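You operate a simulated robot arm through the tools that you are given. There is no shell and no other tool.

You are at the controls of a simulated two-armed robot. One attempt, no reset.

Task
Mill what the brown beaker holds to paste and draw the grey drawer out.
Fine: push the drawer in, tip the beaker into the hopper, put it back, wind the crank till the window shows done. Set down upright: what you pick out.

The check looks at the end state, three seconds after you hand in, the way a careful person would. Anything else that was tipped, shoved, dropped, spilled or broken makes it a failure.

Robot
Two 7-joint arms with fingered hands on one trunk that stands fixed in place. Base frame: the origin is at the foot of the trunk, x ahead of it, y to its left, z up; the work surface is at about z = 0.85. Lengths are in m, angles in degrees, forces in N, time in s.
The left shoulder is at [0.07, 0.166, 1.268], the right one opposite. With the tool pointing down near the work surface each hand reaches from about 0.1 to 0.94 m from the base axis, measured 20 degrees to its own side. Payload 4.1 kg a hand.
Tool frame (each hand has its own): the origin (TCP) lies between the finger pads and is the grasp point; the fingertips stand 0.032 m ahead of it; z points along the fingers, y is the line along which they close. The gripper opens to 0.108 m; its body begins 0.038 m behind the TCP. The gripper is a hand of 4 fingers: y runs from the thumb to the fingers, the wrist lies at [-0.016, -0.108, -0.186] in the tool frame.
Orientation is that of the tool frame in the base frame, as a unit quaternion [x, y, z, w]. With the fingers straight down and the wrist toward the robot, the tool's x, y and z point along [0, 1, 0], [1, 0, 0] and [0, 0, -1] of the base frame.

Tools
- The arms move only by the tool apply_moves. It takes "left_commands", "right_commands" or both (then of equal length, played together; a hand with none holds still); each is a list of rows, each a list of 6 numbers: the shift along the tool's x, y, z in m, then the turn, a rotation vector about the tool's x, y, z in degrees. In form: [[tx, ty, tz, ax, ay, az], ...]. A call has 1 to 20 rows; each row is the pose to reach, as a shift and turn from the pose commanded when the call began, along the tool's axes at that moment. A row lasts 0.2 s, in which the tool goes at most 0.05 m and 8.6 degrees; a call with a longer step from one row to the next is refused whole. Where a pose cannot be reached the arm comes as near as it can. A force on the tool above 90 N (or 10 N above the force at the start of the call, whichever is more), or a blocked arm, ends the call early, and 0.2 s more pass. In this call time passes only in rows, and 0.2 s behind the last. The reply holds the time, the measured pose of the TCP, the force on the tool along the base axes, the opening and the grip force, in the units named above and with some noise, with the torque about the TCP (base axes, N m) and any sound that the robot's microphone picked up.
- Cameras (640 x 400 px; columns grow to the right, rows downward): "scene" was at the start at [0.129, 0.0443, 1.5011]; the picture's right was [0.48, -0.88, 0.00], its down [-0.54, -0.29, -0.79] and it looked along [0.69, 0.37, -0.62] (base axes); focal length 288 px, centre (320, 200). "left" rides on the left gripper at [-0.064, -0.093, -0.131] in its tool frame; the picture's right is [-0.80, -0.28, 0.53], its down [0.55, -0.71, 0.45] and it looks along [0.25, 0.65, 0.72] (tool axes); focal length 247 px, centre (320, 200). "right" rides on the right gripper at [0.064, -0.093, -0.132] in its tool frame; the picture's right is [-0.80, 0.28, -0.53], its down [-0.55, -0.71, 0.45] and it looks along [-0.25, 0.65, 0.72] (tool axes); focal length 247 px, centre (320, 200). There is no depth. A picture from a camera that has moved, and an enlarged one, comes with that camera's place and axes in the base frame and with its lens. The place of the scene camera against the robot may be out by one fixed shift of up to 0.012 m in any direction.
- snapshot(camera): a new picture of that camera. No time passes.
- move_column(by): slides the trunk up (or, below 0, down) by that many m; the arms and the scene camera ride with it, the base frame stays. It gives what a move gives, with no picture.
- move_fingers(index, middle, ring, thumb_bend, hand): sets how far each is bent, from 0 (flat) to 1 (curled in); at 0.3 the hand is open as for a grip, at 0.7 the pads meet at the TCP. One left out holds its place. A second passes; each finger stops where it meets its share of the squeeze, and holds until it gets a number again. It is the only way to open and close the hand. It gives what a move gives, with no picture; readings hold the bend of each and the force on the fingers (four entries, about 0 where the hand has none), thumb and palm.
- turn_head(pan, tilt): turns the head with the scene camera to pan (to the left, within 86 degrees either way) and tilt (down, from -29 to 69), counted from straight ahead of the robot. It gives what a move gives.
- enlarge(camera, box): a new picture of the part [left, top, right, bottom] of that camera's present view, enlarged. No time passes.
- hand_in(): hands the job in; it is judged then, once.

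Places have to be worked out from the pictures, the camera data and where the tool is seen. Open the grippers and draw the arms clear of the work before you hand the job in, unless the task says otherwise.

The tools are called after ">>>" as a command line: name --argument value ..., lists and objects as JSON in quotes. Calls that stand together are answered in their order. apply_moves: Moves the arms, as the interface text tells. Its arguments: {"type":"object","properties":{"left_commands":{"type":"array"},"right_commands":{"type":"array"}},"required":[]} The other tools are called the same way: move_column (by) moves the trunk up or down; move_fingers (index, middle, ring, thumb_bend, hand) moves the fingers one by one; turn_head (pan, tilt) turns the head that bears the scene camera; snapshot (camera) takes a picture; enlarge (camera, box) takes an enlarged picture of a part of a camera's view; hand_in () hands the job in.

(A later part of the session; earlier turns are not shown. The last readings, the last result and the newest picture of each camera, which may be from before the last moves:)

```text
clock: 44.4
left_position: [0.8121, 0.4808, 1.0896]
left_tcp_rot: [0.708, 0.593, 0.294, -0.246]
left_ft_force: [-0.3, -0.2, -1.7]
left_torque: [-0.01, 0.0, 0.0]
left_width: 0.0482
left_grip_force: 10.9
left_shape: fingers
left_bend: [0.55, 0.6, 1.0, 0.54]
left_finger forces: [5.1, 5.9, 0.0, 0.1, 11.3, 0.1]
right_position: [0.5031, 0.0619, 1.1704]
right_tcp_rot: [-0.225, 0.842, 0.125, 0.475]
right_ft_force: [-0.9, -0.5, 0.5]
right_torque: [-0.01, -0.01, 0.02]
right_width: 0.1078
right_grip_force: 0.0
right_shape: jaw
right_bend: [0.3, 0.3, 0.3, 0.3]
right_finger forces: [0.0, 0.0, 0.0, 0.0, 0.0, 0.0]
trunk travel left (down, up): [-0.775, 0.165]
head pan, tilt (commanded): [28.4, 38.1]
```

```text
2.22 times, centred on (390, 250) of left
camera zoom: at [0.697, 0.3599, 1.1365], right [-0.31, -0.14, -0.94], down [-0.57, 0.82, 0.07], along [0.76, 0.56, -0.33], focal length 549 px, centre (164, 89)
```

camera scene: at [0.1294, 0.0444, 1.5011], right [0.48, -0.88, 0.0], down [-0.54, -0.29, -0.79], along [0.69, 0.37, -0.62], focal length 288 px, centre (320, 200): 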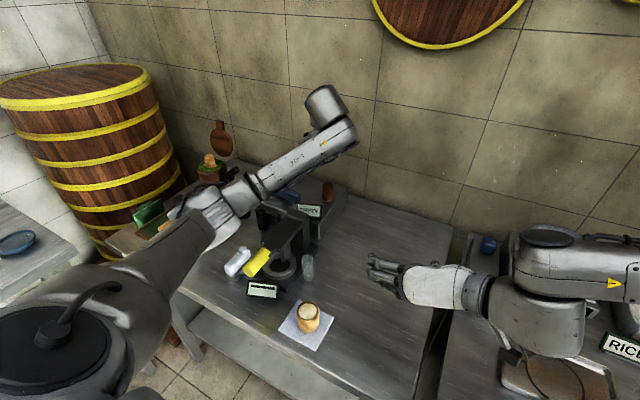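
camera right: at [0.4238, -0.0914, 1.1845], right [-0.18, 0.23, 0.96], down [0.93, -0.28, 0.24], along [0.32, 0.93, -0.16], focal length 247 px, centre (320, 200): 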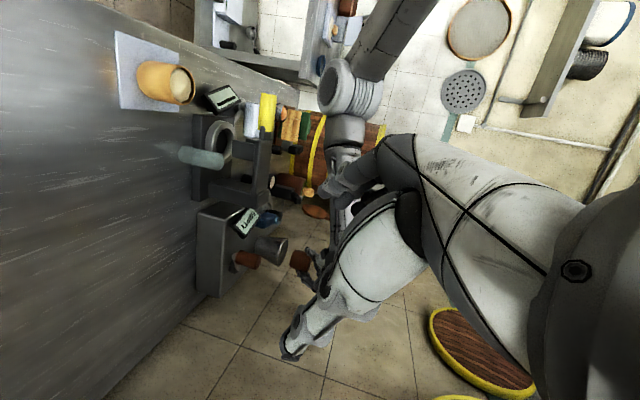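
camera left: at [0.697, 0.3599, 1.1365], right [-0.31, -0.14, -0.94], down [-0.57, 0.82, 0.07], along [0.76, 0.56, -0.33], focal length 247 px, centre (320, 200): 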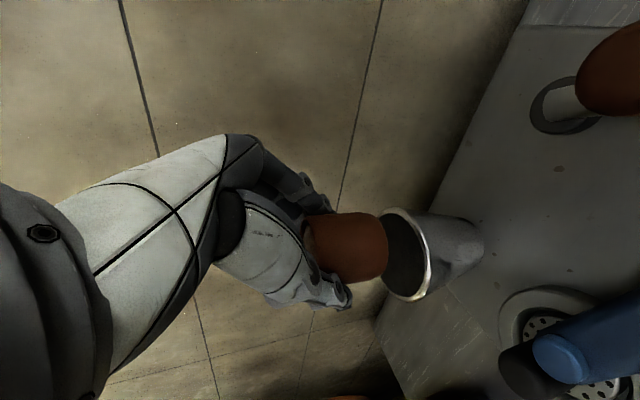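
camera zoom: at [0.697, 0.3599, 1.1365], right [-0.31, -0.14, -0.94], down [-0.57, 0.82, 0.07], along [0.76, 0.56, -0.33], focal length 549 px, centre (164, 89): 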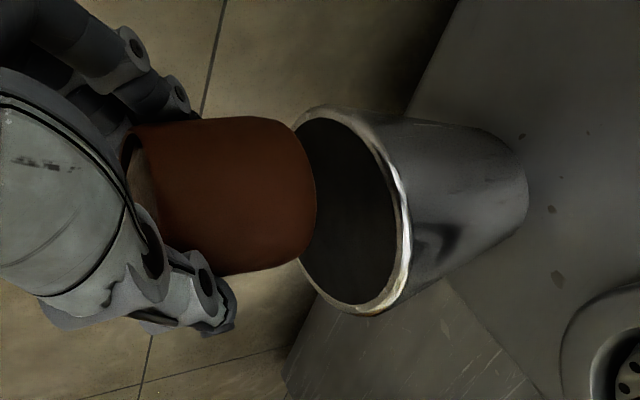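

The geometry checks out (hopper rim centre (0.819, 0.518, 1.00), beaker lip just above it). I start tipping: first 30° forward with a slight yaw, keeping the lip over the hopper.

>>> apply_moves --left_commands '[[-0.001, 0.0011, 0, 0.7, -3.74, -1.2], [-0.002, 0.0022, 0, 1.39, -7.48, -2.41], [-0.003, 0.0033, 0, 2.09, -11.2, -3.61], [-0.004, 0.0044, 0, 2.78, -14.95, -4.82], [-0.005, 0.0055, 0, 3.48, -18.7, -6.02], [-0.006, 0.0066, 0, 4.17, -22.4, -7.22], [-0.007, 0.0077, 0, 4.87, -26.2, -8.43], [-0.008, 0.0088, 0, 5.56, -29.9, -9.63]]'

>>> enlarge --camera "right" --box '[210, 200, 350, 300]'

>>> snapshot --camera "left"

>>> enlarge --camera "scene" --box '[220, 80, 380, 220]'

```text
clock: 46.2
left_position: [0.8212, 0.4721, 1.0831]
left_tcp_rot: [0.696, 0.706, 0.092, -0.093]
left_ft_force: [-0.1, -0.3, -1.7]
left_torque: [0.03, 0.01, 0.01]
left_width: 0.0479
left_grip_force: 10.4
left_shape: fingers
left_bend: [0.55, 0.6, 1.0, 0.54]
left_finger forces: [5.1, 6.1, 0.1, 0.1, 11.3, 0.1]
right_position: [0.5045, 0.0599, 1.1704]
right_tcp_rot: [-0.223, 0.843, 0.125, 0.474]
right_ft_force: [-0.7, 0.0, 0.4]
right_torque: [0.04, -0.01, -0.05]
right_width: 0.1079
right_grip_force: 0.0
right_shape: jaw
right_bend: [0.3, 0.3, 0.3, 0.3]
right_finger forces: [0.0, 0.0, 0.0, 0.0, 0.0, 0.1]
trunk travel left (down, up): [-0.775, 0.165]
head pan, tilt (commanded): [28.4, 38.1]
```

```text
4.00 times, centred on (280, 250) of right
camera zoom: at [0.4248, -0.0923, 1.1836], right [-0.18, 0.23, 0.96], down [0.93, -0.28, 0.24], along [0.32, 0.93, -0.16], focal length 988 px, centre (480, 0)
```

zoom: 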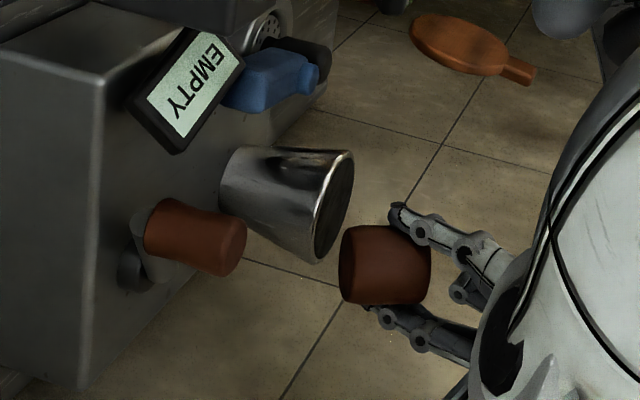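

```text
taken
camera left: at [0.7305, 0.3739, 1.1933], right [-0.27, -0.64, -0.72], down [-0.72, 0.63, -0.29], along [0.64, 0.44, -0.63], focal length 247 px, centre (320, 200)
```

left: 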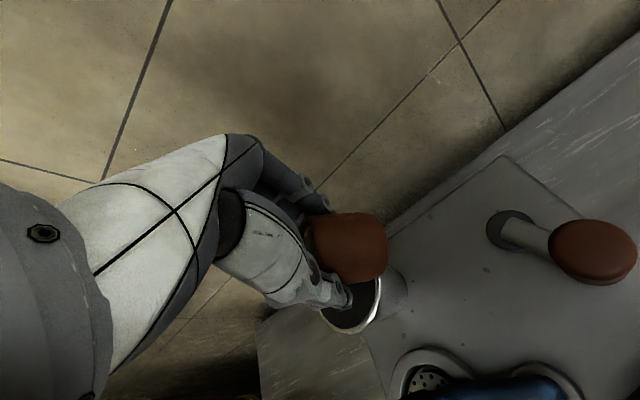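

```text
2.86 times, centred on (300, 150) of scene
camera zoom: at [0.1294, 0.0444, 1.5011], right [0.48, -0.88, 0.0], down [-0.54, -0.29, -0.79], along [0.69, 0.37, -0.62], focal length 822 px, centre (377, 343)
```

zoom: 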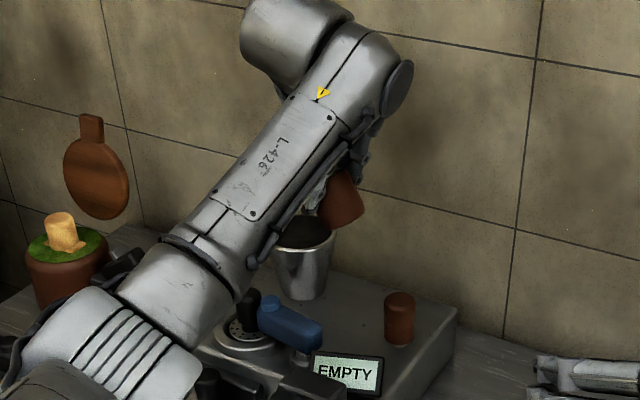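

At 30° nothing has spilled and the beaker mouth hangs over the hopper. I tip on slowly, half of the next 30°, and look.

>>> apply_moves --left_commands '[[0.0013, 0.0005, 0.0011, 0, -2.49, -1.26], [0.0025, 0.001, 0.0022, 0, -4.97, -2.53], [0.0038, 0.0015, 0.0034, 0, -7.46, -3.79], [0.005, 0.002, 0.0045, 0, -9.94, -5.06], [0.0063, 0.0025, 0.0056, 0, -12.43, -6.32], [0.0075, 0.003, 0.0067, 0, -14.91, -7.58]]'

>>> enlarge --camera "right" --box '[210, 200, 350, 300]'

>>> enlarge --camera "left" --box '[260, 180, 440, 360]'

>>> enlarge --camera "scene" --box '[250, 120, 350, 200]'

```text
clock: 47.6
left_position: [0.8234, 0.4817, 1.077]
left_tcp_rot: [0.653, 0.757, 0.007, 0.006]
left_ft_force: [-0.2, -0.1, -1.5]
left_torque: [0.0, 0.0, -0.02]
left_width: 0.0481
left_grip_force: 10.6
left_shape: fingers
left_bend: [0.55, 0.6, 1.0, 0.54]
left_finger forces: [5.0, 6.0, 0.0, 0.0, 11.3, 0.0]
right_position: [0.5044, 0.0607, 1.1704]
right_tcp_rot: [-0.224, 0.842, 0.125, 0.475]
right_ft_force: [-0.2, -0.1, 0.0]
right_torque: [0.0, 0.04, 0.0]
right_width: 0.1074
right_grip_force: 0.1
right_shape: jaw
right_bend: [0.3, 0.3, 0.3, 0.3]
right_finger forces: [0.0, 0.1, 0.0, 0.0, 0.0, 0.0]
trunk travel left (down, up): [-0.775, 0.165]
head pan, tilt (commanded): [28.4, 38.1]
```

```text
4.00 times, centred on (280, 250) of right
camera zoom: at [0.4248, -0.0922, 1.1837], right [-0.18, 0.23, 0.96], down [0.93, -0.28, 0.24], along [0.32, 0.93, -0.16], focal length 988 px, centre (480, 0)
```

zoom: 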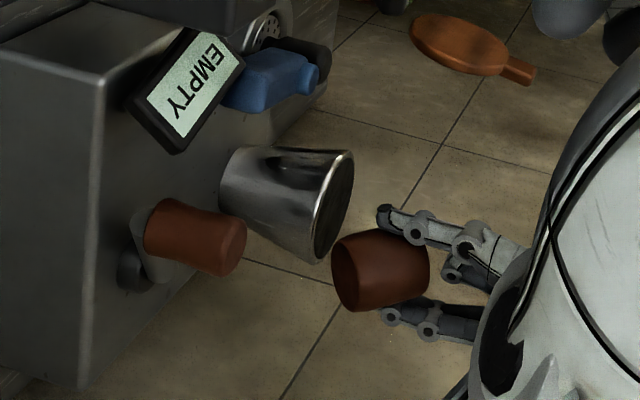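

```text
2.22 times, centred on (350, 270) of left
camera zoom: at [0.7393, 0.4029, 1.2079], right [-0.15, -0.83, -0.54], down [-0.77, 0.44, -0.46], along [0.62, 0.34, -0.71], focal length 549 px, centre (253, 44)
```

zoom: 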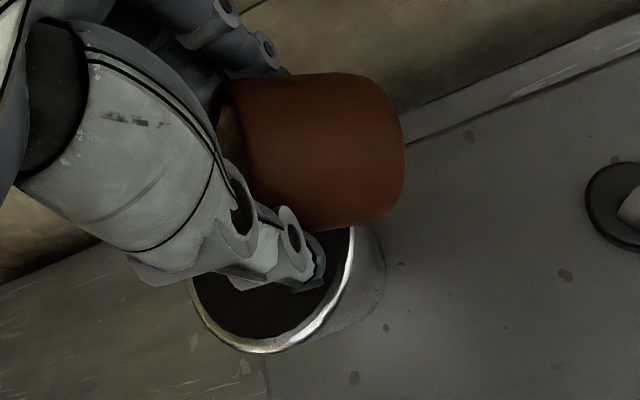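

```text
5.00 times, centred on (300, 160) of scene
camera zoom: at [0.1293, 0.0445, 1.5011], right [0.48, -0.88, 0.0], down [-0.54, -0.29, -0.79], along [0.69, 0.37, -0.62], focal length 1438 px, centre (420, 400)
```

zoom: 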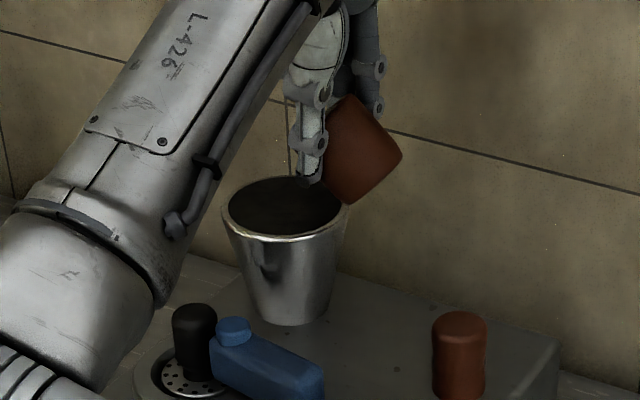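

Now the scene view shows the tilted mouth over the hopper; the beaker sits about 1 cm further back in the hand than I reckoned, so I shift 1 cm forward while tipping on to 60°.

>>> apply_moves --left_commands '[[0.0036, 0.0007, 0.0, 0, 0, 0], [0.0072, 0.0014, 0.0, -0.1, -2.0, -1.0], [0.0107, 0.002, 0.001, -0.3, -4.3, -2.2], [0.0125, 0.0024, 0.0015, -0.4, -6.4, -3.2], [0.0142, 0.0027, 0.002, -0.6, -8.6, -4.3], [0.016, 0.003, 0.0024, -0.7, -10.7, -5.4], [0.0169, 0.0032, 0.0027, -0.85, -12.8, -6.5], [0.0178, 0.0034, 0.003, -0.99, -14.98, -7.56]]'

>>> enlarge --camera "right" --box '[210, 200, 350, 300]'

>>> enlarge --camera "left" --box '[260, 180, 440, 360]'

>>> enlarge --camera "scene" --box '[250, 120, 350, 200]'

```text
clock: 49.4
left_position: [0.824, 0.4993, 1.0748]
left_tcp_rot: [0.598, 0.791, -0.073, 0.111]
left_ft_force: [0.2, -0.4, -2.1]
left_torque: [0.02, 0.0, 0.0]
left_width: 0.0479
left_grip_force: 11.2
left_shape: fingers
left_bend: [0.55, 0.6, 1.0, 0.54]
left_finger forces: [5.1, 6.0, 0.0, 0.0, 11.3, 0.0]
right_position: [0.5046, 0.0603, 1.1701]
right_tcp_rot: [-0.225, 0.842, 0.125, 0.474]
right_ft_force: [0.1, 0.6, 0.3]
right_torque: [0.04, 0.03, -0.03]
right_width: 0.1079
right_grip_force: 0.0
right_shape: jaw
right_bend: [0.3, 0.3, 0.3, 0.3]
right_finger forces: [0.0, 0.0, 0.1, 0.0, 0.1, 0.0]
trunk travel left (down, up): [-0.775, 0.165]
head pan, tilt (commanded): [28.4, 38.1]
```

```text
4.00 times, centred on (280, 250) of right
camera zoom: at [0.4248, -0.0922, 1.1837], right [-0.18, 0.23, 0.96], down [0.93, -0.28, 0.24], along [0.32, 0.93, -0.16], focal length 988 px, centre (480, 0)
```

zoom: 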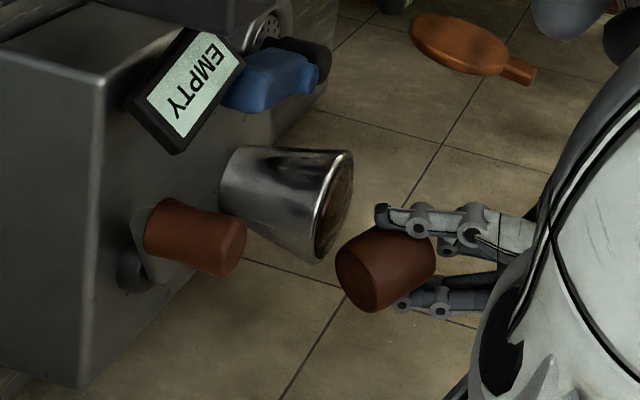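

```text
2.22 times, centred on (350, 270) of left
camera zoom: at [0.7412, 0.4456, 1.2169], right [-0.02, -0.95, -0.31], down [-0.78, 0.2, -0.59], along [0.62, 0.23, -0.75], focal length 549 px, centre (253, 44)
```

zoom: 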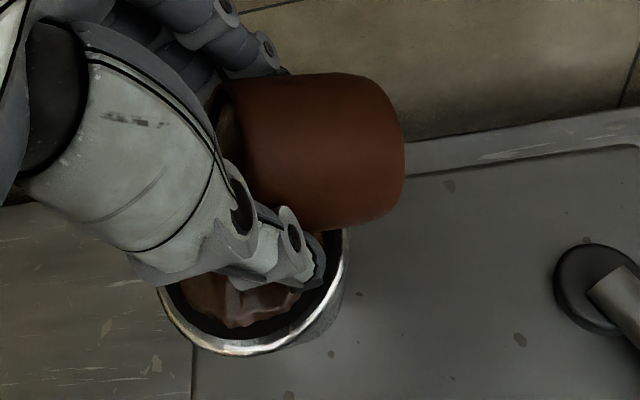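

```text
5.00 times, centred on (300, 160) of scene
camera zoom: at [0.1293, 0.0445, 1.5011], right [0.48, -0.88, 0.0], down [-0.54, -0.29, -0.79], along [0.69, 0.37, -0.62], focal length 1438 px, centre (420, 400)
```

zoom: 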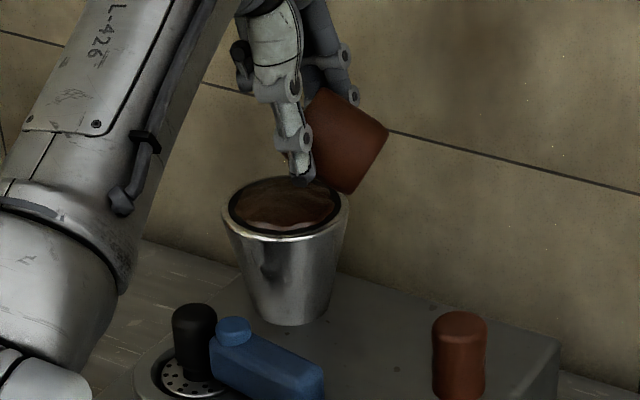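

The brown contents have gone into the hopper without spilling. I tip further to 90° to empty the beaker fully.

>>> apply_moves --left_commands '[[0.0016, 0.0003, 0.0009, -0.9, -3.73, -1.53], [0.0032, 0.0006, 0.0017, -1.77, -7.46, -3.07], [0.0048, 0.0009, 0.0026, -2.65, -11.2, -4.6], [0.0064, 0.0012, 0.0035, -3.54, -14.9, -6.14], [0.008, 0.0016, 0.0044, -4.42, -18.7, -7.67], [0.0096, 0.0019, 0.0052, -5.31, -22.4, -9.2], [0.0112, 0.0022, 0.0061, -6.2, -26.1, -10.7], [0.0128, 0.0025, 0.007, -7.08, -29.85, -12.27]]'

>>> enlarge --camera "right" --box '[210, 200, 350, 300]'

>>> enlarge --camera "left" --box '[260, 180, 440, 360]'

>>> enlarge --camera "scene" --box '[250, 120, 350, 200]'

```text
clock: 51.2
left_position: [0.8256, 0.5106, 1.0653]
left_tcp_rot: [0.464, 0.797, -0.187, 0.339]
left_ft_force: [0.3, -0.1, -0.9]
left_torque: [0.03, 0.0, -0.02]
left_width: 0.048
left_grip_force: 11.3
left_shape: fingers
left_bend: [0.55, 0.6, 1.0, 0.54]
left_finger forces: [5.1, 6.1, 0.0, 0.0, 11.3, 0.0]
right_position: [0.5036, 0.0593, 1.1692]
right_tcp_rot: [-0.225, 0.842, 0.125, 0.475]
right_ft_force: [-0.7, -0.7, 0.2]
right_torque: [-0.01, 0.04, 0.02]
right_width: 0.1077
right_grip_force: 0.0
right_shape: jaw
right_bend: [0.3, 0.3, 0.3, 0.3]
right_finger forces: [0.0, 0.0, 0.1, 0.1, 0.0, 0.0]
trunk travel left (down, up): [-0.775, 0.165]
head pan, tilt (commanded): [28.4, 38.1]
```

```text
4.00 times, centred on (280, 250) of right
camera zoom: at [0.4248, -0.0922, 1.1837], right [-0.18, 0.23, 0.96], down [0.93, -0.28, 0.24], along [0.32, 0.93, -0.16], focal length 988 px, centre (480, 0)
```

zoom: 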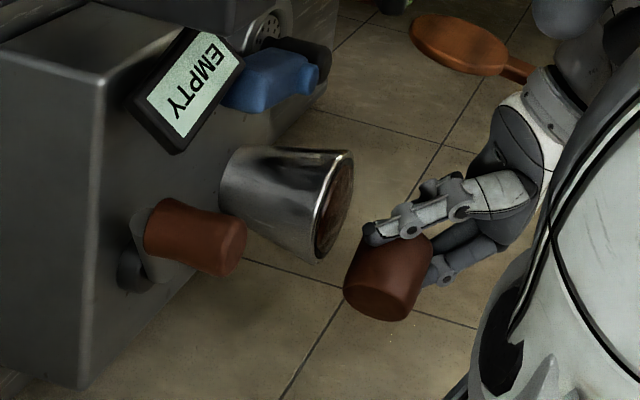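

```text
2.22 times, centred on (350, 270) of left
camera zoom: at [0.7188, 0.5039, 1.2018], right [0.22, -0.96, 0.19], down [-0.63, -0.29, -0.72], along [0.74, 0.04, -0.67], focal length 549 px, centre (253, 44)
```

zoom: 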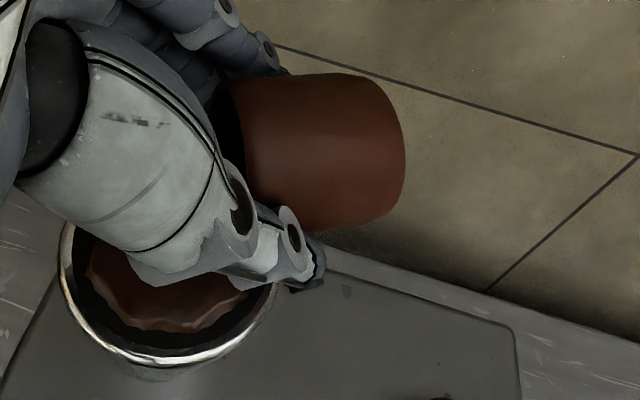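

```text
5.00 times, centred on (300, 160) of scene
camera zoom: at [0.1294, 0.0446, 1.5011], right [0.48, -0.88, 0.0], down [-0.54, -0.29, -0.79], along [0.69, 0.37, -0.62], focal length 1438 px, centre (420, 400)
```

zoom: 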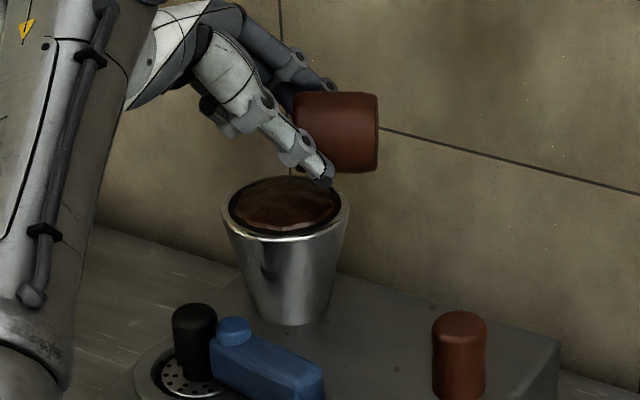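

The beaker lies horizontal now, nothing spilled. I tip a further 20° past horizontal to let any rest fall in.

>>> apply_moves --left_commands '[[0.0015, -0.0003, -0.0008, -1.37, -3.3, -0.96], [0.0031, -0.0006, -0.0017, -2.74, -6.65, -1.92], [0.0046, -0.0009, -0.0025, -4.1, -9.98, -2.89], [0.0061, -0.0012, -0.0033, -5.5, -13.3, -3.85], [0.0077, -0.0015, -0.0042, -6.86, -16.6, -4.81], [0.0092, -0.0018, -0.005, -8.23, -19.95, -5.77], [0.0092, -0.0018, -0.005, -8.23, -19.95, -5.77], [0.0092, -0.0018, -0.005, -8.23, -19.95, -5.77]]'

>>> enlarge --camera "right" --box '[210, 200, 350, 300]'

>>> enlarge --camera "left" --box '[260, 180, 440, 360]'

>>> enlarge --camera "scene" --box '[250, 120, 350, 200]'

```text
clock: 53.0
left_position: [0.8176, 0.5179, 1.0629]
left_tcp_rot: [0.359, 0.76, -0.223, 0.494]
left_ft_force: [-0.2, 0.7, -3.1]
left_torque: [0.03, 0.03, 0.0]
left_width: 0.0482
left_grip_force: 10.7
left_shape: fingers
left_bend: [0.55, 0.6, 1.0, 0.54]
left_finger forces: [5.1, 6.0, 0.1, 0.0, 11.4, 0.0]
right_position: [0.5046, 0.0593, 1.1698]
right_tcp_rot: [-0.224, 0.842, 0.126, 0.475]
right_ft_force: [-0.8, 1.2, 0.1]
right_torque: [0.03, -0.01, 0.01]
right_width: 0.1078
right_grip_force: 0.0
right_shape: jaw
right_bend: [0.3, 0.3, 0.3, 0.3]
right_finger forces: [0.0, 0.0, 0.0, 0.1, 0.1, 0.0]
trunk travel left (down, up): [-0.775, 0.165]
head pan, tilt (commanded): [28.4, 38.1]
```

```text
4.00 times, centred on (280, 250) of right
camera zoom: at [0.4248, -0.0924, 1.1837], right [-0.18, 0.23, 0.96], down [0.93, -0.28, 0.24], along [0.32, 0.93, -0.16], focal length 988 px, centre (480, 0)
```

zoom: 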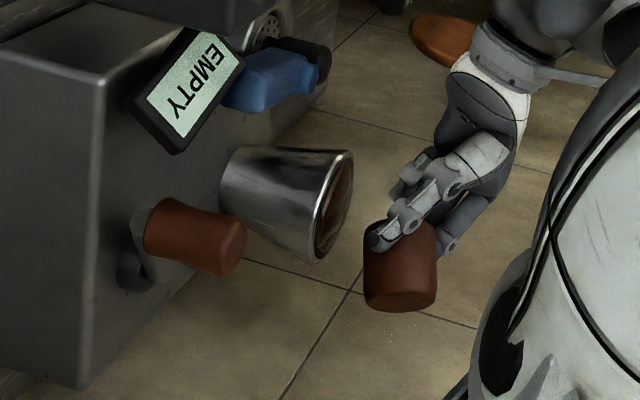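

```text
2.22 times, centred on (350, 270) of left
camera zoom: at [0.6865, 0.5268, 1.1738], right [0.3, -0.81, 0.5], down [-0.42, -0.59, -0.7], along [0.86, 0.0, -0.51], focal length 549 px, centre (253, 44)
```

zoom: 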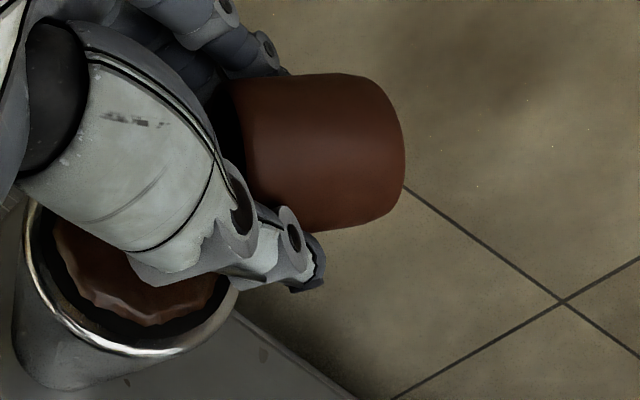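

```text
5.00 times, centred on (300, 160) of scene
camera zoom: at [0.1293, 0.0444, 1.5011], right [0.48, -0.88, 0.0], down [-0.54, -0.29, -0.79], along [0.69, 0.37, -0.62], focal length 1438 px, centre (420, 400)
```

zoom: 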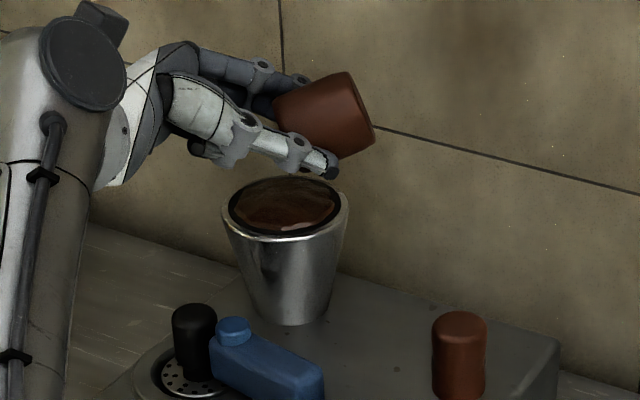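

The contents sit in the hopper. I lift a little and turn the beaker back upright along the reverse way.

>>> apply_moves --left_commands '[[-0.018, 0, -0.008, 0.3, 3.2, 1.8], [-0.036, -0.003, -0.015, 0.9, 9.0, 5.0], [-0.0517, -0.006, -0.02, 1.6, 16.0, 9.0], [-0.0528, -0.0095, -0.018, 2.25, 22.8, 12.8], [-0.0539, -0.0129, -0.016, 2.9, 29.5, 16.5], [-0.0549, -0.0164, -0.014, 3.6, 36.3, 20.3], [-0.056, -0.0198, -0.012, 4.25, 43.0, 24.1], [-0.0571, -0.0233, -0.01, 4.9, 49.8, 27.9], [-0.0582, -0.0267, -0.008, 5.6, 56.5, 31.7], [-0.0593, -0.0302, -0.006, 6.25, 63.3, 35.5], [-0.0603, -0.0336, -0.004, 6.9, 70.0, 39.2], [-0.0614, -0.0371, -0.002, 7.6, 76.8, 43.0], [-0.0625, -0.0405, 0.0, 8.25, 83.5, 46.8], [-0.0636, -0.044, 0.002, 8.9, 90.3, 50.6], [-0.0646, -0.0474, 0.004, 9.5, 96.5, 54.1], [-0.0657, -0.0508, 0.0059, 10.08, 102.1, 57.2]]'

>>> snapshot --camera "left"

>>> snapshot --camera "right"

>>> snapshot --camera "scene"

```text
clock: 56.4
left_position: [0.8004, 0.4596, 1.1202]
left_tcp_rot: [0.704, 0.595, 0.301, -0.244]
left_ft_force: [0.9, 0.3, -0.6]
left_torque: [-0.01, 0.01, 0.0]
left_width: 0.048
left_grip_force: 10.7
left_shape: fingers
left_bend: [0.55, 0.6, 1.0, 0.54]
left_finger forces: [5.1, 6.0, 0.1, 0.0, 11.2, 0.0]
right_position: [0.5043, 0.0606, 1.1701]
right_tcp_rot: [-0.225, 0.842, 0.126, 0.474]
right_ft_force: [-0.4, 0.5, 0.5]
right_torque: [-0.03, -0.03, 0.02]
right_width: 0.1077
right_grip_force: 0.1
right_shape: jaw
right_bend: [0.3, 0.3, 0.3, 0.3]
right_finger forces: [0.0, 0.1, 0.0, 0.0, 0.0, 0.0]
trunk travel left (down, up): [-0.775, 0.165]
head pan, tilt (commanded): [28.4, 38.1]
```

```text
taken
camera left: at [0.684, 0.3377, 1.1643], right [-0.3, -0.13, -0.95], down [-0.57, 0.82, 0.07], along [0.76, 0.56, -0.32], focal length 247 px, centre (320, 200)
```

left: 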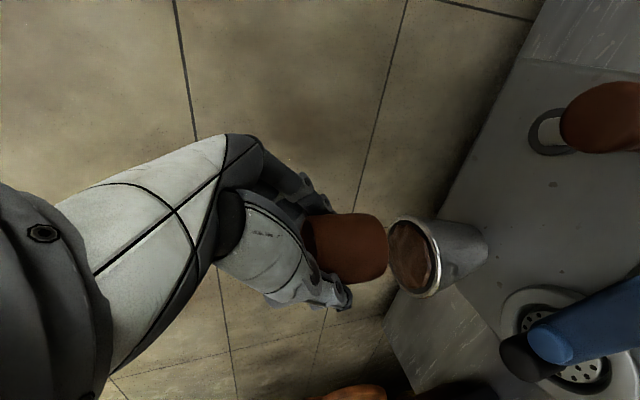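

```text
taken
camera right: at [0.4249, -0.0926, 1.1836], right [-0.18, 0.23, 0.96], down [0.93, -0.28, 0.24], along [0.32, 0.93, -0.16], focal length 247 px, centre (320, 200)
```

right: 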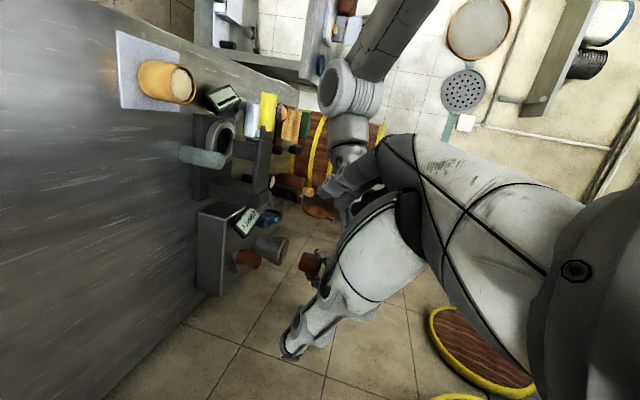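

```text
taken
camera scene: at [0.1294, 0.044, 1.5011], right [0.48, -0.88, 0.0], down [-0.54, -0.29, -0.79], along [0.69, 0.37, -0.62], focal length 288 px, centre (320, 200)
```

scene: 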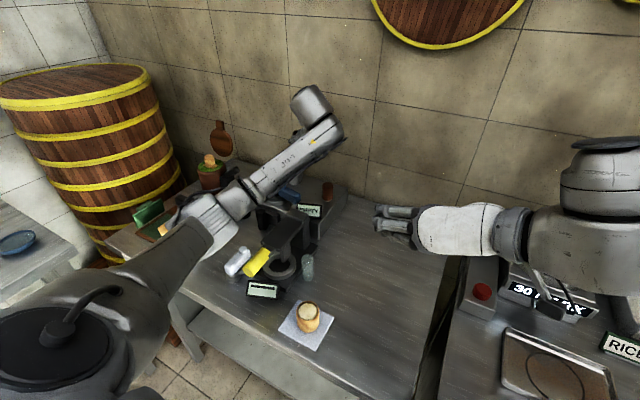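

Upright again, with the hopper filled and nothing on the mill top. I check that the beaker is empty and the mill top clean.

>>> enlarge --camera "left" --box '[280, 190, 500, 320]'

>>> enlarge --camera "right" --box '[210, 200, 350, 300]'

```text
2.91 times, centred on (390, 255) of left
camera zoom: at [0.684, 0.3377, 1.1643], right [-0.3, -0.13, -0.95], down [-0.57, 0.82, 0.07], along [0.76, 0.56, -0.32], focal length 718 px, centre (116, 40)
```

zoom: 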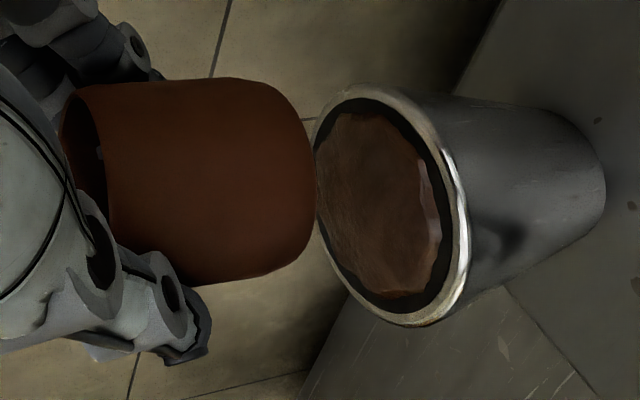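

```text
4.00 times, centred on (280, 250) of right
camera zoom: at [0.4249, -0.0926, 1.1836], right [-0.18, 0.23, 0.96], down [0.93, -0.28, 0.24], along [0.32, 0.93, -0.16], focal length 988 px, centre (480, 0)
```

zoom: 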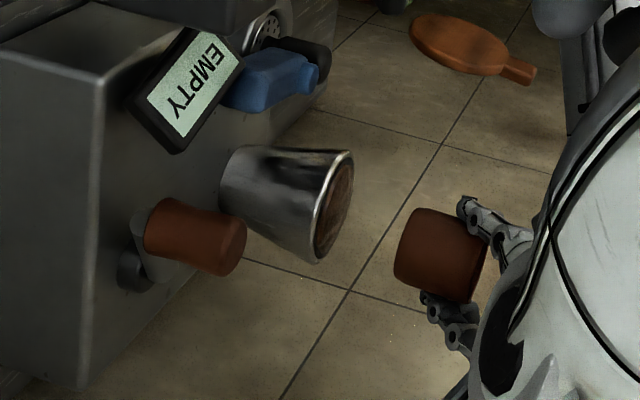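

The beaker is empty inside and clean around. I carry it back above its place, undoing the 50° yaw and restoring the exact grasp orientation.

>>> apply_moves --left_commands '[[-0.0146, 0.0082, -0.0146, -3.5, -0.1, 3.6], [-0.0293, 0.0164, -0.0293, -7.0, -0.2, 7.2], [-0.0439, 0.0245, -0.0439, -10.5, -0.25, 10.7], [-0.0585, 0.0327, -0.0585, -14.0, -0.3, 14.3], [-0.0732, 0.0409, -0.0732, -17.6, -0.4, 17.9], [-0.0878, 0.0491, -0.0878, -21.1, -0.5, 21.5], [-0.1024, 0.0573, -0.1024, -24.6, -0.6, 25.1], [-0.117, 0.0654, -0.117, -28.1, -0.7, 28.6], [-0.1317, 0.0736, -0.1317, -31.6, -0.8, 32.2], [-0.1463, 0.0818, -0.1463, -35.1, -0.85, 35.8]]'

>>> move_column --by 0.08

>>> snapshot --camera "left"

>>> snapshot --camera "right"

```text
clock: 58.6
left_position: [0.8438, 0.2413, 1.1188]
left_tcp_rot: [0.893, 0.239, 0.37, -0.097]
left_ft_force: [0.0, 0.4, -1.4]
left_torque: [-0.02, -0.02, 0.02]
left_width: 0.0478
left_grip_force: 11.4
left_shape: fingers
left_bend: [0.55, 0.6, 1.0, 0.54]
left_finger forces: [5.0, 6.0, 0.1, 0.0, 11.2, 0.0]
right_position: [0.5038, 0.0595, 1.1706]
right_tcp_rot: [-0.225, 0.842, 0.126, 0.475]
right_ft_force: [0.7, -0.6, 0.2]
right_torque: [-0.01, 0.03, -0.01]
right_width: 0.1076
right_grip_force: 0.0
right_shape: jaw
right_bend: [0.3, 0.3, 0.3, 0.3]
right_finger forces: [0.0, 0.0, 0.1, 0.1, 0.0, 0.0]
trunk travel left (down, up): [-0.775, 0.165]
head pan, tilt (commanded): [28.4, 38.1]
```

```text
clock: 59.7
left_position: [0.8437, 0.2422, 1.1989]
left_tcp_rot: [0.893, 0.239, 0.37, -0.097]
left_ft_force: [-0.5, 0.3, -1.0]
left_torque: [-0.03, 0.02, 0.01]
left_width: 0.048
left_grip_force: 11.6
left_shape: fingers
left_bend: [0.55, 0.6, 1.0, 0.54]
left_finger forces: [5.1, 6.0, 0.0, 0.0, 11.2, 0.0]
right_position: [0.5036, 0.0607, 1.2489]
right_tcp_rot: [-0.224, 0.842, 0.126, 0.475]
right_ft_force: [0.1, -0.1, -0.2]
right_torque: [0.0, -0.02, 0.02]
right_width: 0.108
right_grip_force: 0.0
right_shape: jaw
right_bend: [0.3, 0.3, 0.3, 0.3]
right_finger forces: [0.1, 0.0, 0.0, 0.1, 0.1, 0.0]
trunk travel left (down, up): [-0.855, 0.085]
head pan, tilt (commanded): [28.4, 38.1]
```

```text
taken
camera left: at [0.6779, 0.2522, 1.2461], right [-0.3, 0.15, -0.94], down [0.26, 0.96, 0.07], along [0.92, -0.22, -0.33], focal length 247 px, centre (320, 200)
```

left: 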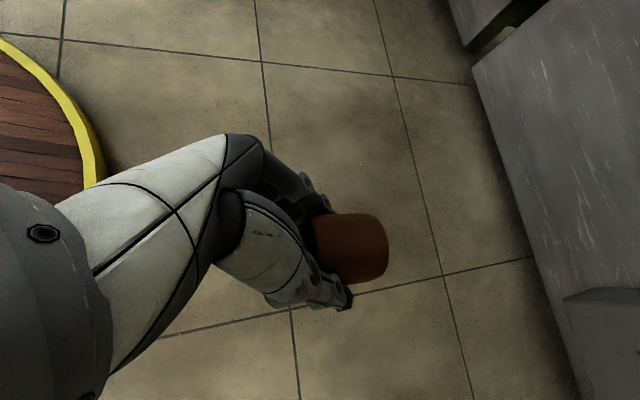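

```text
taken
camera right: at [0.4249, -0.0925, 1.2636], right [-0.18, 0.23, 0.96], down [0.93, -0.28, 0.24], along [0.32, 0.93, -0.16], focal length 247 px, centre (320, 200)
```

right: 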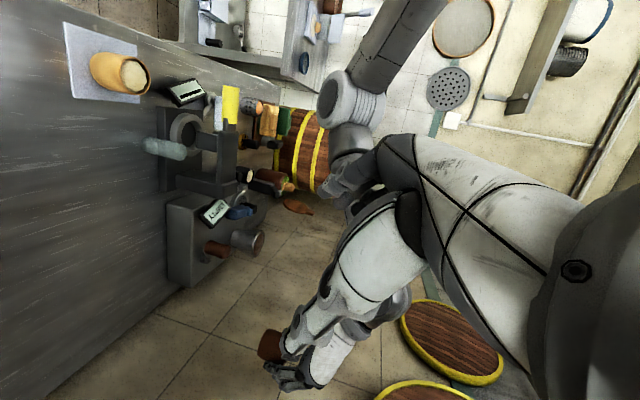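

The beaker is unchanged in the grip. I descend to 6 cm above its old place and lower the right hand to watch from the side.

>>> apply_moves --left_commands '[[-0.012, 0.003, 0.018, 0, 0, 0], [-0.03, 0.006, 0.044, 0, 0, 0], [-0.05, 0.009, 0.071, 0, 0, 0], [-0.07, 0.012, 0.098, 0, 0, 0], [-0.09, 0.015, 0.125, 0, 0, 0], [-0.11, 0.0175, 0.15, 0, 0, 0], [-0.13, 0.0195, 0.176, 0, 0, 0], [-0.144, 0.0204, 0.194, 0, 0, 0]]' --right_commands '[[0.0128, 0, 0.0078, 0, 0, 0], [0.0256, 0, 0.0156, 0, 0, 0], [0.0384, 0, 0.0233, 0, 0, 0], [0.0513, 0, 0.0311, 0, 0, 0], [0.0641, 0, 0.0389, 0, 0, 0], [0.0769, 0, 0.0467, 0, 0, 0], [0.0897, 0, 0.0544, 0, 0, 0], [0.1025, 0, 0.0622, 0, 0, 0]]'

>>> snapshot --camera "right"

>>> enlarge --camera "left" --box '[260, 160, 440, 340]'

>>> enlarge --camera "right" --box '[140, 260, 280, 400]'

```text
clock: 61.5
left_position: [0.8853, 0.2401, 0.9609]
left_tcp_rot: [0.893, 0.238, 0.37, -0.098]
left_ft_force: [-0.5, 0.2, -1.0]
left_torque: [-0.03, 0.02, 0.01]
left_width: 0.0477
left_grip_force: 11.3
left_shape: fingers
left_bend: [0.55, 0.6, 1.0, 0.54]
left_finger forces: [4.9, 5.9, 0.0, 0.0, 11.0, 0.0]
right_position: [0.5056, 0.0604, 1.1291]
right_tcp_rot: [-0.224, 0.842, 0.125, 0.476]
right_ft_force: [1.0, 0.0, 0.5]
right_torque: [-0.01, -0.01, 0.0]
right_width: 0.1077
right_grip_force: 0.1
right_shape: jaw
right_bend: [0.3, 0.3, 0.3, 0.3]
right_finger forces: [0.0, 0.1, 0.0, 0.1, 0.0, 0.0]
trunk travel left (down, up): [-0.855, 0.085]
head pan, tilt (commanded): [28.4, 38.1]
```

```text
taken
camera right: at [0.4257, -0.0931, 1.1429], right [-0.18, 0.23, 0.96], down [0.93, -0.28, 0.24], along [0.32, 0.93, -0.16], focal length 247 px, centre (320, 200)
```

right: 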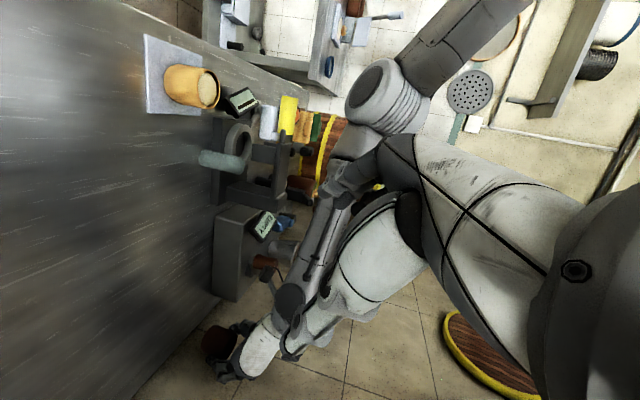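

```text
2.22 times, centred on (350, 250) of left
camera zoom: at [0.7189, 0.2516, 1.0077], right [-0.3, 0.15, -0.94], down [0.26, 0.96, 0.07], along [0.92, -0.22, -0.33], focal length 549 px, centre (253, 89)
```

zoom: 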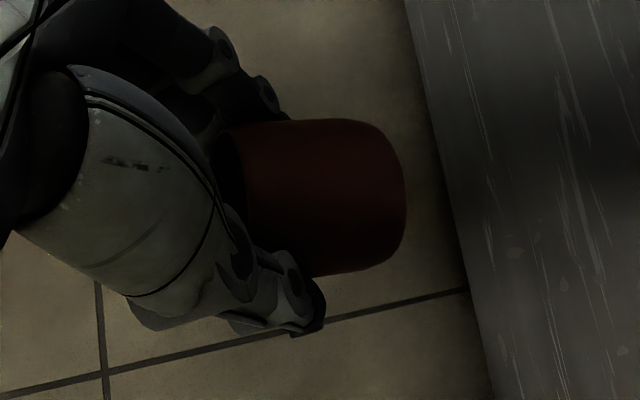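

```text
2.86 times, centred on (210, 330) of right
camera zoom: at [0.4257, -0.0931, 1.1429], right [-0.18, 0.23, 0.96], down [0.93, -0.28, 0.24], along [0.32, 0.93, -0.16], focal length 706 px, centre (634, -171)
```

zoom: 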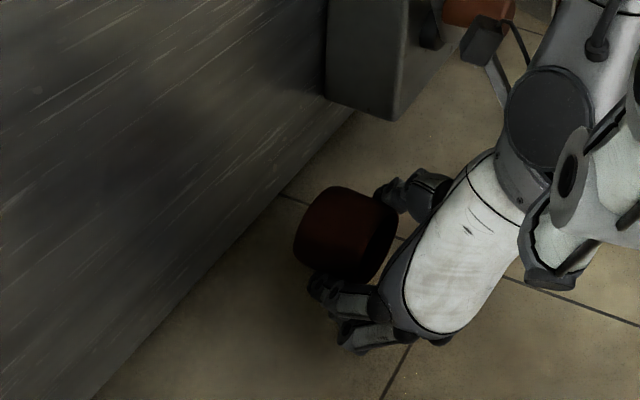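

The beaker is right over its old spot. I lower it straight down, slowing near the table.

>>> apply_moves --left_commands '[[-0.0141, 0, 0.0141, 0, 0, 0], [-0.0247, 0, 0.0247, 0, 0, 0], [-0.0325, 0, 0.0325, 0, 0, 0], [-0.0375, 0, 0.0375, 0, 0, 0], [-0.04, 0, 0.04, 0, 0, 0]]'

>>> enlarge --camera "left" --box '[260, 160, 440, 340]'

>>> enlarge --camera "right" --box '[140, 260, 280, 400]'

```text
clock: 62.7
left_position: [0.8852, 0.24, 0.9035]
left_tcp_rot: [0.892, 0.239, 0.371, -0.097]
left_ft_force: [0.2, -0.4, 0.0]
left_torque: [0.0, 0.01, 0.02]
left_width: 0.0477
left_grip_force: 11.7
left_shape: fingers
left_bend: [0.55, 0.6, 1.0, 0.54]
left_finger forces: [5.2, 6.1, 0.1, 0.0, 11.3, 0.0]
right_position: [0.5039, 0.0599, 1.1305]
right_tcp_rot: [-0.224, 0.842, 0.126, 0.474]
right_ft_force: [0.3, 0.6, 0.3]
right_torque: [0.04, -0.03, 0.02]
right_width: 0.1076
right_grip_force: 0.0
right_shape: jaw
right_bend: [0.3, 0.3, 0.3, 0.3]
right_finger forces: [0.0, 0.0, 0.0, 0.1, 0.0, 0.1]
trunk travel left (down, up): [-0.855, 0.085]
head pan, tilt (commanded): [28.4, 38.1]
```

```text
2.22 times, centred on (350, 250) of left
camera zoom: at [0.7195, 0.2508, 0.9503], right [-0.3, 0.15, -0.94], down [0.26, 0.96, 0.07], along [0.92, -0.22, -0.33], focal length 549 px, centre (253, 89)
```

zoom: 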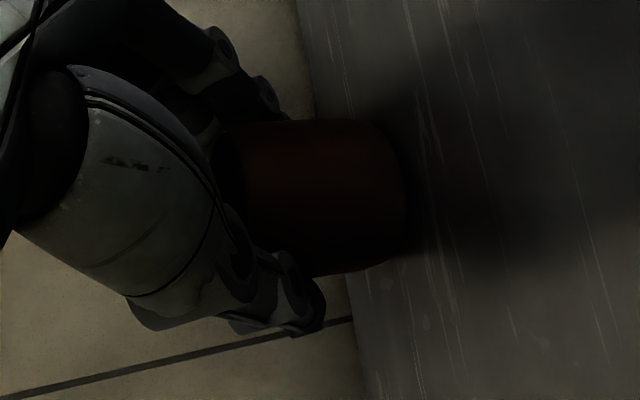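

```text
2.86 times, centred on (210, 330) of right
camera zoom: at [0.4246, -0.0927, 1.1435], right [-0.18, 0.23, 0.96], down [0.93, -0.28, 0.24], along [0.32, 0.93, -0.16], focal length 706 px, centre (634, -171)
```

zoom: 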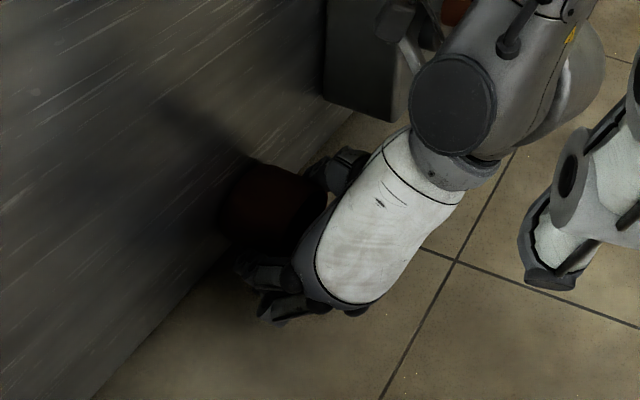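

At z = 0.9035 the weight reading has just gone to zero. I lower another 2 mm and read the force.

>>> apply_moves --left_commands '[[-0.0014, 0, 0.0014, 0, 0, 0], [-0.0014, 0, 0.0014, 0, 0, 0]]'

```text
clock: 63.3
left_position: [0.8858, 0.2409, 0.9009]
left_tcp_rot: [0.892, 0.238, 0.372, -0.097]
left_ft_force: [0.4, 0.2, 5.0]
left_torque: [-0.05, -0.12, -0.01]
left_width: 0.0477
left_grip_force: 11.9
left_shape: fingers
left_bend: [0.55, 0.6, 1.0, 0.54]
left_finger forces: [5.7, 6.4, 0.1, 0.0, 11.9, 0.0]
right_position: [0.504, 0.0605, 1.1307]
right_tcp_rot: [-0.225, 0.841, 0.125, 0.475]
right_ft_force: [-1.3, 0.3, 0.4]
right_torque: [0.0, 0.0, -0.01]
right_width: 0.1076
right_grip_force: 0.0
right_shape: jaw
right_bend: [0.3, 0.3, 0.3, 0.3]
right_finger forces: [0.0, 0.0, 0.1, 0.0, 0.1, 0.0]
trunk travel left (down, up): [-0.855, 0.085]
head pan, tilt (commanded): [28.4, 38.1]
```

The beaker stands on the table (5 N upward). I ease 1 mm up and open the fingers to the approach width.

>>> apply_moves --left_commands '[[0.0007, 0, -0.0007, 0, 0, 0]]'

>>> move_fingers --hand "left" --index 0.5 --middle 0.5 --thumb_bend 0.5

>>> move_fingers --hand "left" --index 0.45 --middle 0.45 --thumb_bend 0.45

>>> enlarge --camera "left" --box '[260, 160, 440, 340]'

>>> enlarge --camera "right" --box '[140, 260, 280, 400]'

```text
clock: 63.7
left_position: [0.8861, 0.2397, 0.9021]
left_tcp_rot: [0.892, 0.239, 0.371, -0.097]
left_ft_force: [-0.4, 0.4, 3.3]
left_torque: [-0.05, -0.06, 0.02]
left_width: 0.048
left_grip_force: 11.7
left_shape: fingers
left_bend: [0.55, 0.6, 1.0, 0.54]
left_finger forces: [5.4, 6.2, 0.0, 0.1, 11.6, 0.0]
right_position: [0.5042, 0.0604, 1.1309]
right_tcp_rot: [-0.225, 0.841, 0.125, 0.475]
right_ft_force: [0.5, 0.5, -0.5]
right_torque: [-0.03, 0.0, 0.02]
right_width: 0.1076
right_grip_force: 0.0
right_shape: jaw
right_bend: [0.3, 0.3, 0.3, 0.3]
right_finger forces: [0.0, 0.1, 0.0, 0.1, 0.0, 0.0]
trunk travel left (down, up): [-0.855, 0.085]
head pan, tilt (commanded): [28.4, 38.1]
```

```text
clock: 64.7
left_position: [0.8861, 0.2405, 0.9028]
left_tcp_rot: [0.892, 0.239, 0.371, -0.098]
left_ft_force: [-0.6, -0.1, 0.6]
left_torque: [-0.01, 0.02, 0.03]
left_width: 0.0557
left_grip_force: 0.3
left_shape: fingers
left_bend: [0.5, 0.5, 1.0, 0.5]
left_finger forces: [0.0, 0.0, 0.0, 0.1, 0.4, 0.0]
right_position: [0.5035, 0.0607, 1.1304]
right_tcp_rot: [-0.224, 0.842, 0.126, 0.475]
right_ft_force: [0.2, 0.2, 0.1]
right_torque: [-0.02, -0.02, 0.03]
right_width: 0.1077
right_grip_force: 0.0
right_shape: jaw
right_bend: [0.3, 0.3, 0.3, 0.3]
right_finger forces: [0.0, 0.0, 0.0, 0.1, 0.0, 0.0]
trunk travel left (down, up): [-0.855, 0.085]
head pan, tilt (commanded): [28.4, 38.1]
```

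```text
clock: 65.7
left_position: [0.8852, 0.2412, 0.9028]
left_tcp_rot: [0.892, 0.239, 0.371, -0.098]
left_ft_force: [-0.2, 0.2, 0.1]
left_torque: [0.0, 0.01, -0.01]
left_width: 0.0686
left_grip_force: 0.0
left_shape: fingers
left_bend: [0.45, 0.45, 1.0, 0.45]
left_finger forces: [0.0, 0.0, 0.0, 0.0, 0.0, 0.1]
right_position: [0.5053, 0.0592, 1.1298]
right_tcp_rot: [-0.225, 0.841, 0.126, 0.475]
right_ft_force: [0.4, -0.1, -0.7]
right_torque: [-0.03, 0.03, -0.01]
right_width: 0.1077
right_grip_force: 0.0
right_shape: jaw
right_bend: [0.3, 0.3, 0.3, 0.3]
right_finger forces: [0.0, 0.0, 0.0, 0.0, 0.1, 0.1]
trunk travel left (down, up): [-0.855, 0.085]
head pan, tilt (commanded): [28.4, 38.1]
```

```text
2.22 times, centred on (350, 250) of left
camera zoom: at [0.7197, 0.2513, 0.9495], right [-0.3, 0.15, -0.94], down [0.26, 0.96, 0.07], along [0.92, -0.22, -0.33], focal length 549 px, centre (253, 89)
```

zoom: 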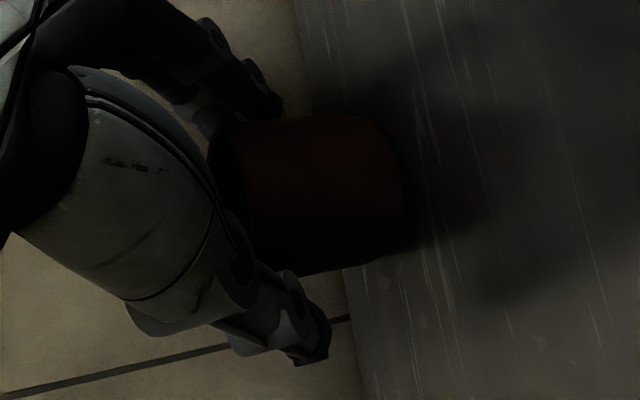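

```text
2.86 times, centred on (210, 330) of right
camera zoom: at [0.4246, -0.0927, 1.1435], right [-0.18, 0.23, 0.96], down [0.93, -0.28, 0.24], along [0.32, 0.93, -0.16], focal length 706 px, centre (634, -171)
```

zoom: 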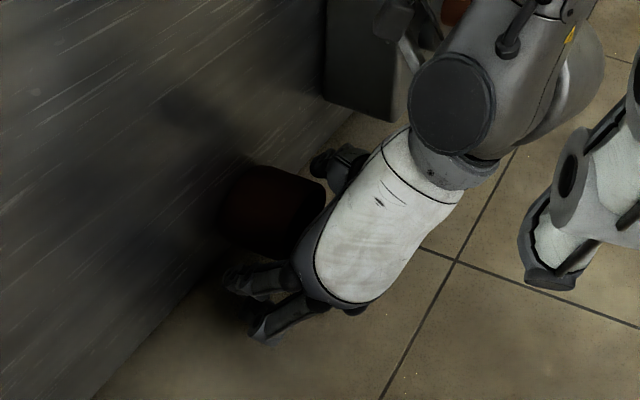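

The beaker stands free and upright. I withdraw back along the finger direction.

>>> apply_moves --left_commands '[[0, 0, -0.01, 0, 0, 0], [0, 0, -0.022, 0, 0, 0], [0, 0, -0.042, 0, 0, 0], [0, 0, -0.07, 0, 0, 0], [0, 0, -0.1, 0, 0, 0]]'

>>> enlarge --camera "left" --box '[260, 160, 440, 340]'

>>> enlarge --camera "right" --box '[140, 260, 280, 400]'

```text
clock: 66.9
left_position: [0.8221, 0.2055, 0.9744]
left_tcp_rot: [0.892, 0.239, 0.371, -0.098]
left_ft_force: [-0.4, -0.5, 0.5]
left_torque: [0.0, -0.03, 0.0]
left_width: 0.0688
left_grip_force: 0.1
left_shape: fingers
left_bend: [0.45, 0.45, 1.0, 0.45]
left_finger forces: [0.0, 0.0, 0.1, 0.0, 0.0, 0.0]
right_position: [0.5035, 0.0603, 1.1316]
right_tcp_rot: [-0.225, 0.841, 0.125, 0.475]
right_ft_force: [0.0, 0.4, -0.6]
right_torque: [-0.01, 0.06, 0.03]
right_width: 0.1079
right_grip_force: 0.0
right_shape: jaw
right_bend: [0.3, 0.3, 0.3, 0.3]
right_finger forces: [0.0, 0.0, 0.0, 0.0, 0.0, 0.1]
trunk travel left (down, up): [-0.855, 0.085]
head pan, tilt (commanded): [28.4, 38.1]
```

```text
2.22 times, centred on (350, 250) of left
camera zoom: at [0.6558, 0.2163, 1.0207], right [-0.3, 0.15, -0.94], down [0.26, 0.96, 0.07], along [0.92, -0.22, -0.33], focal length 549 px, centre (253, 89)
```

zoom: 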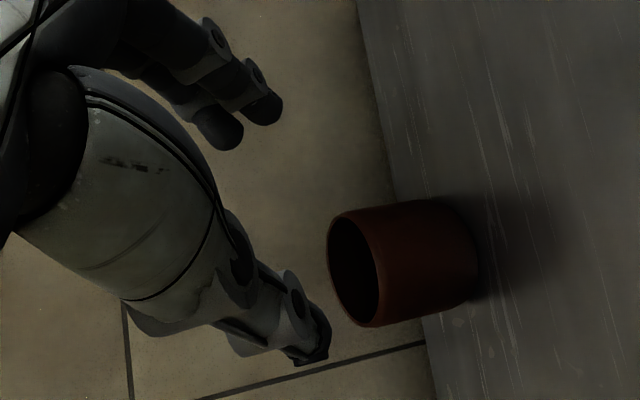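

```text
2.86 times, centred on (210, 330) of right
camera zoom: at [0.4239, -0.0927, 1.1438], right [-0.18, 0.23, 0.96], down [0.93, -0.28, 0.24], along [0.32, 0.93, -0.16], focal length 706 px, centre (634, -171)
```

zoom: 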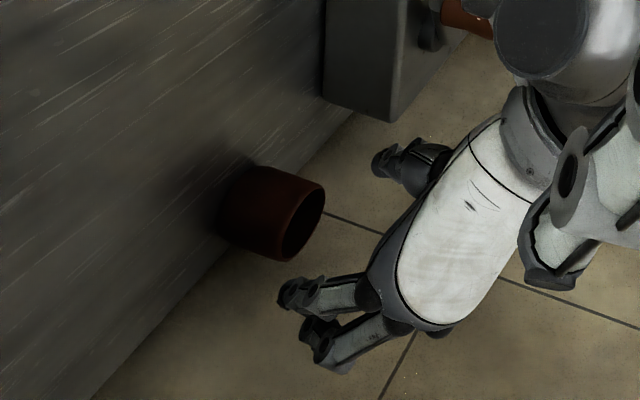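

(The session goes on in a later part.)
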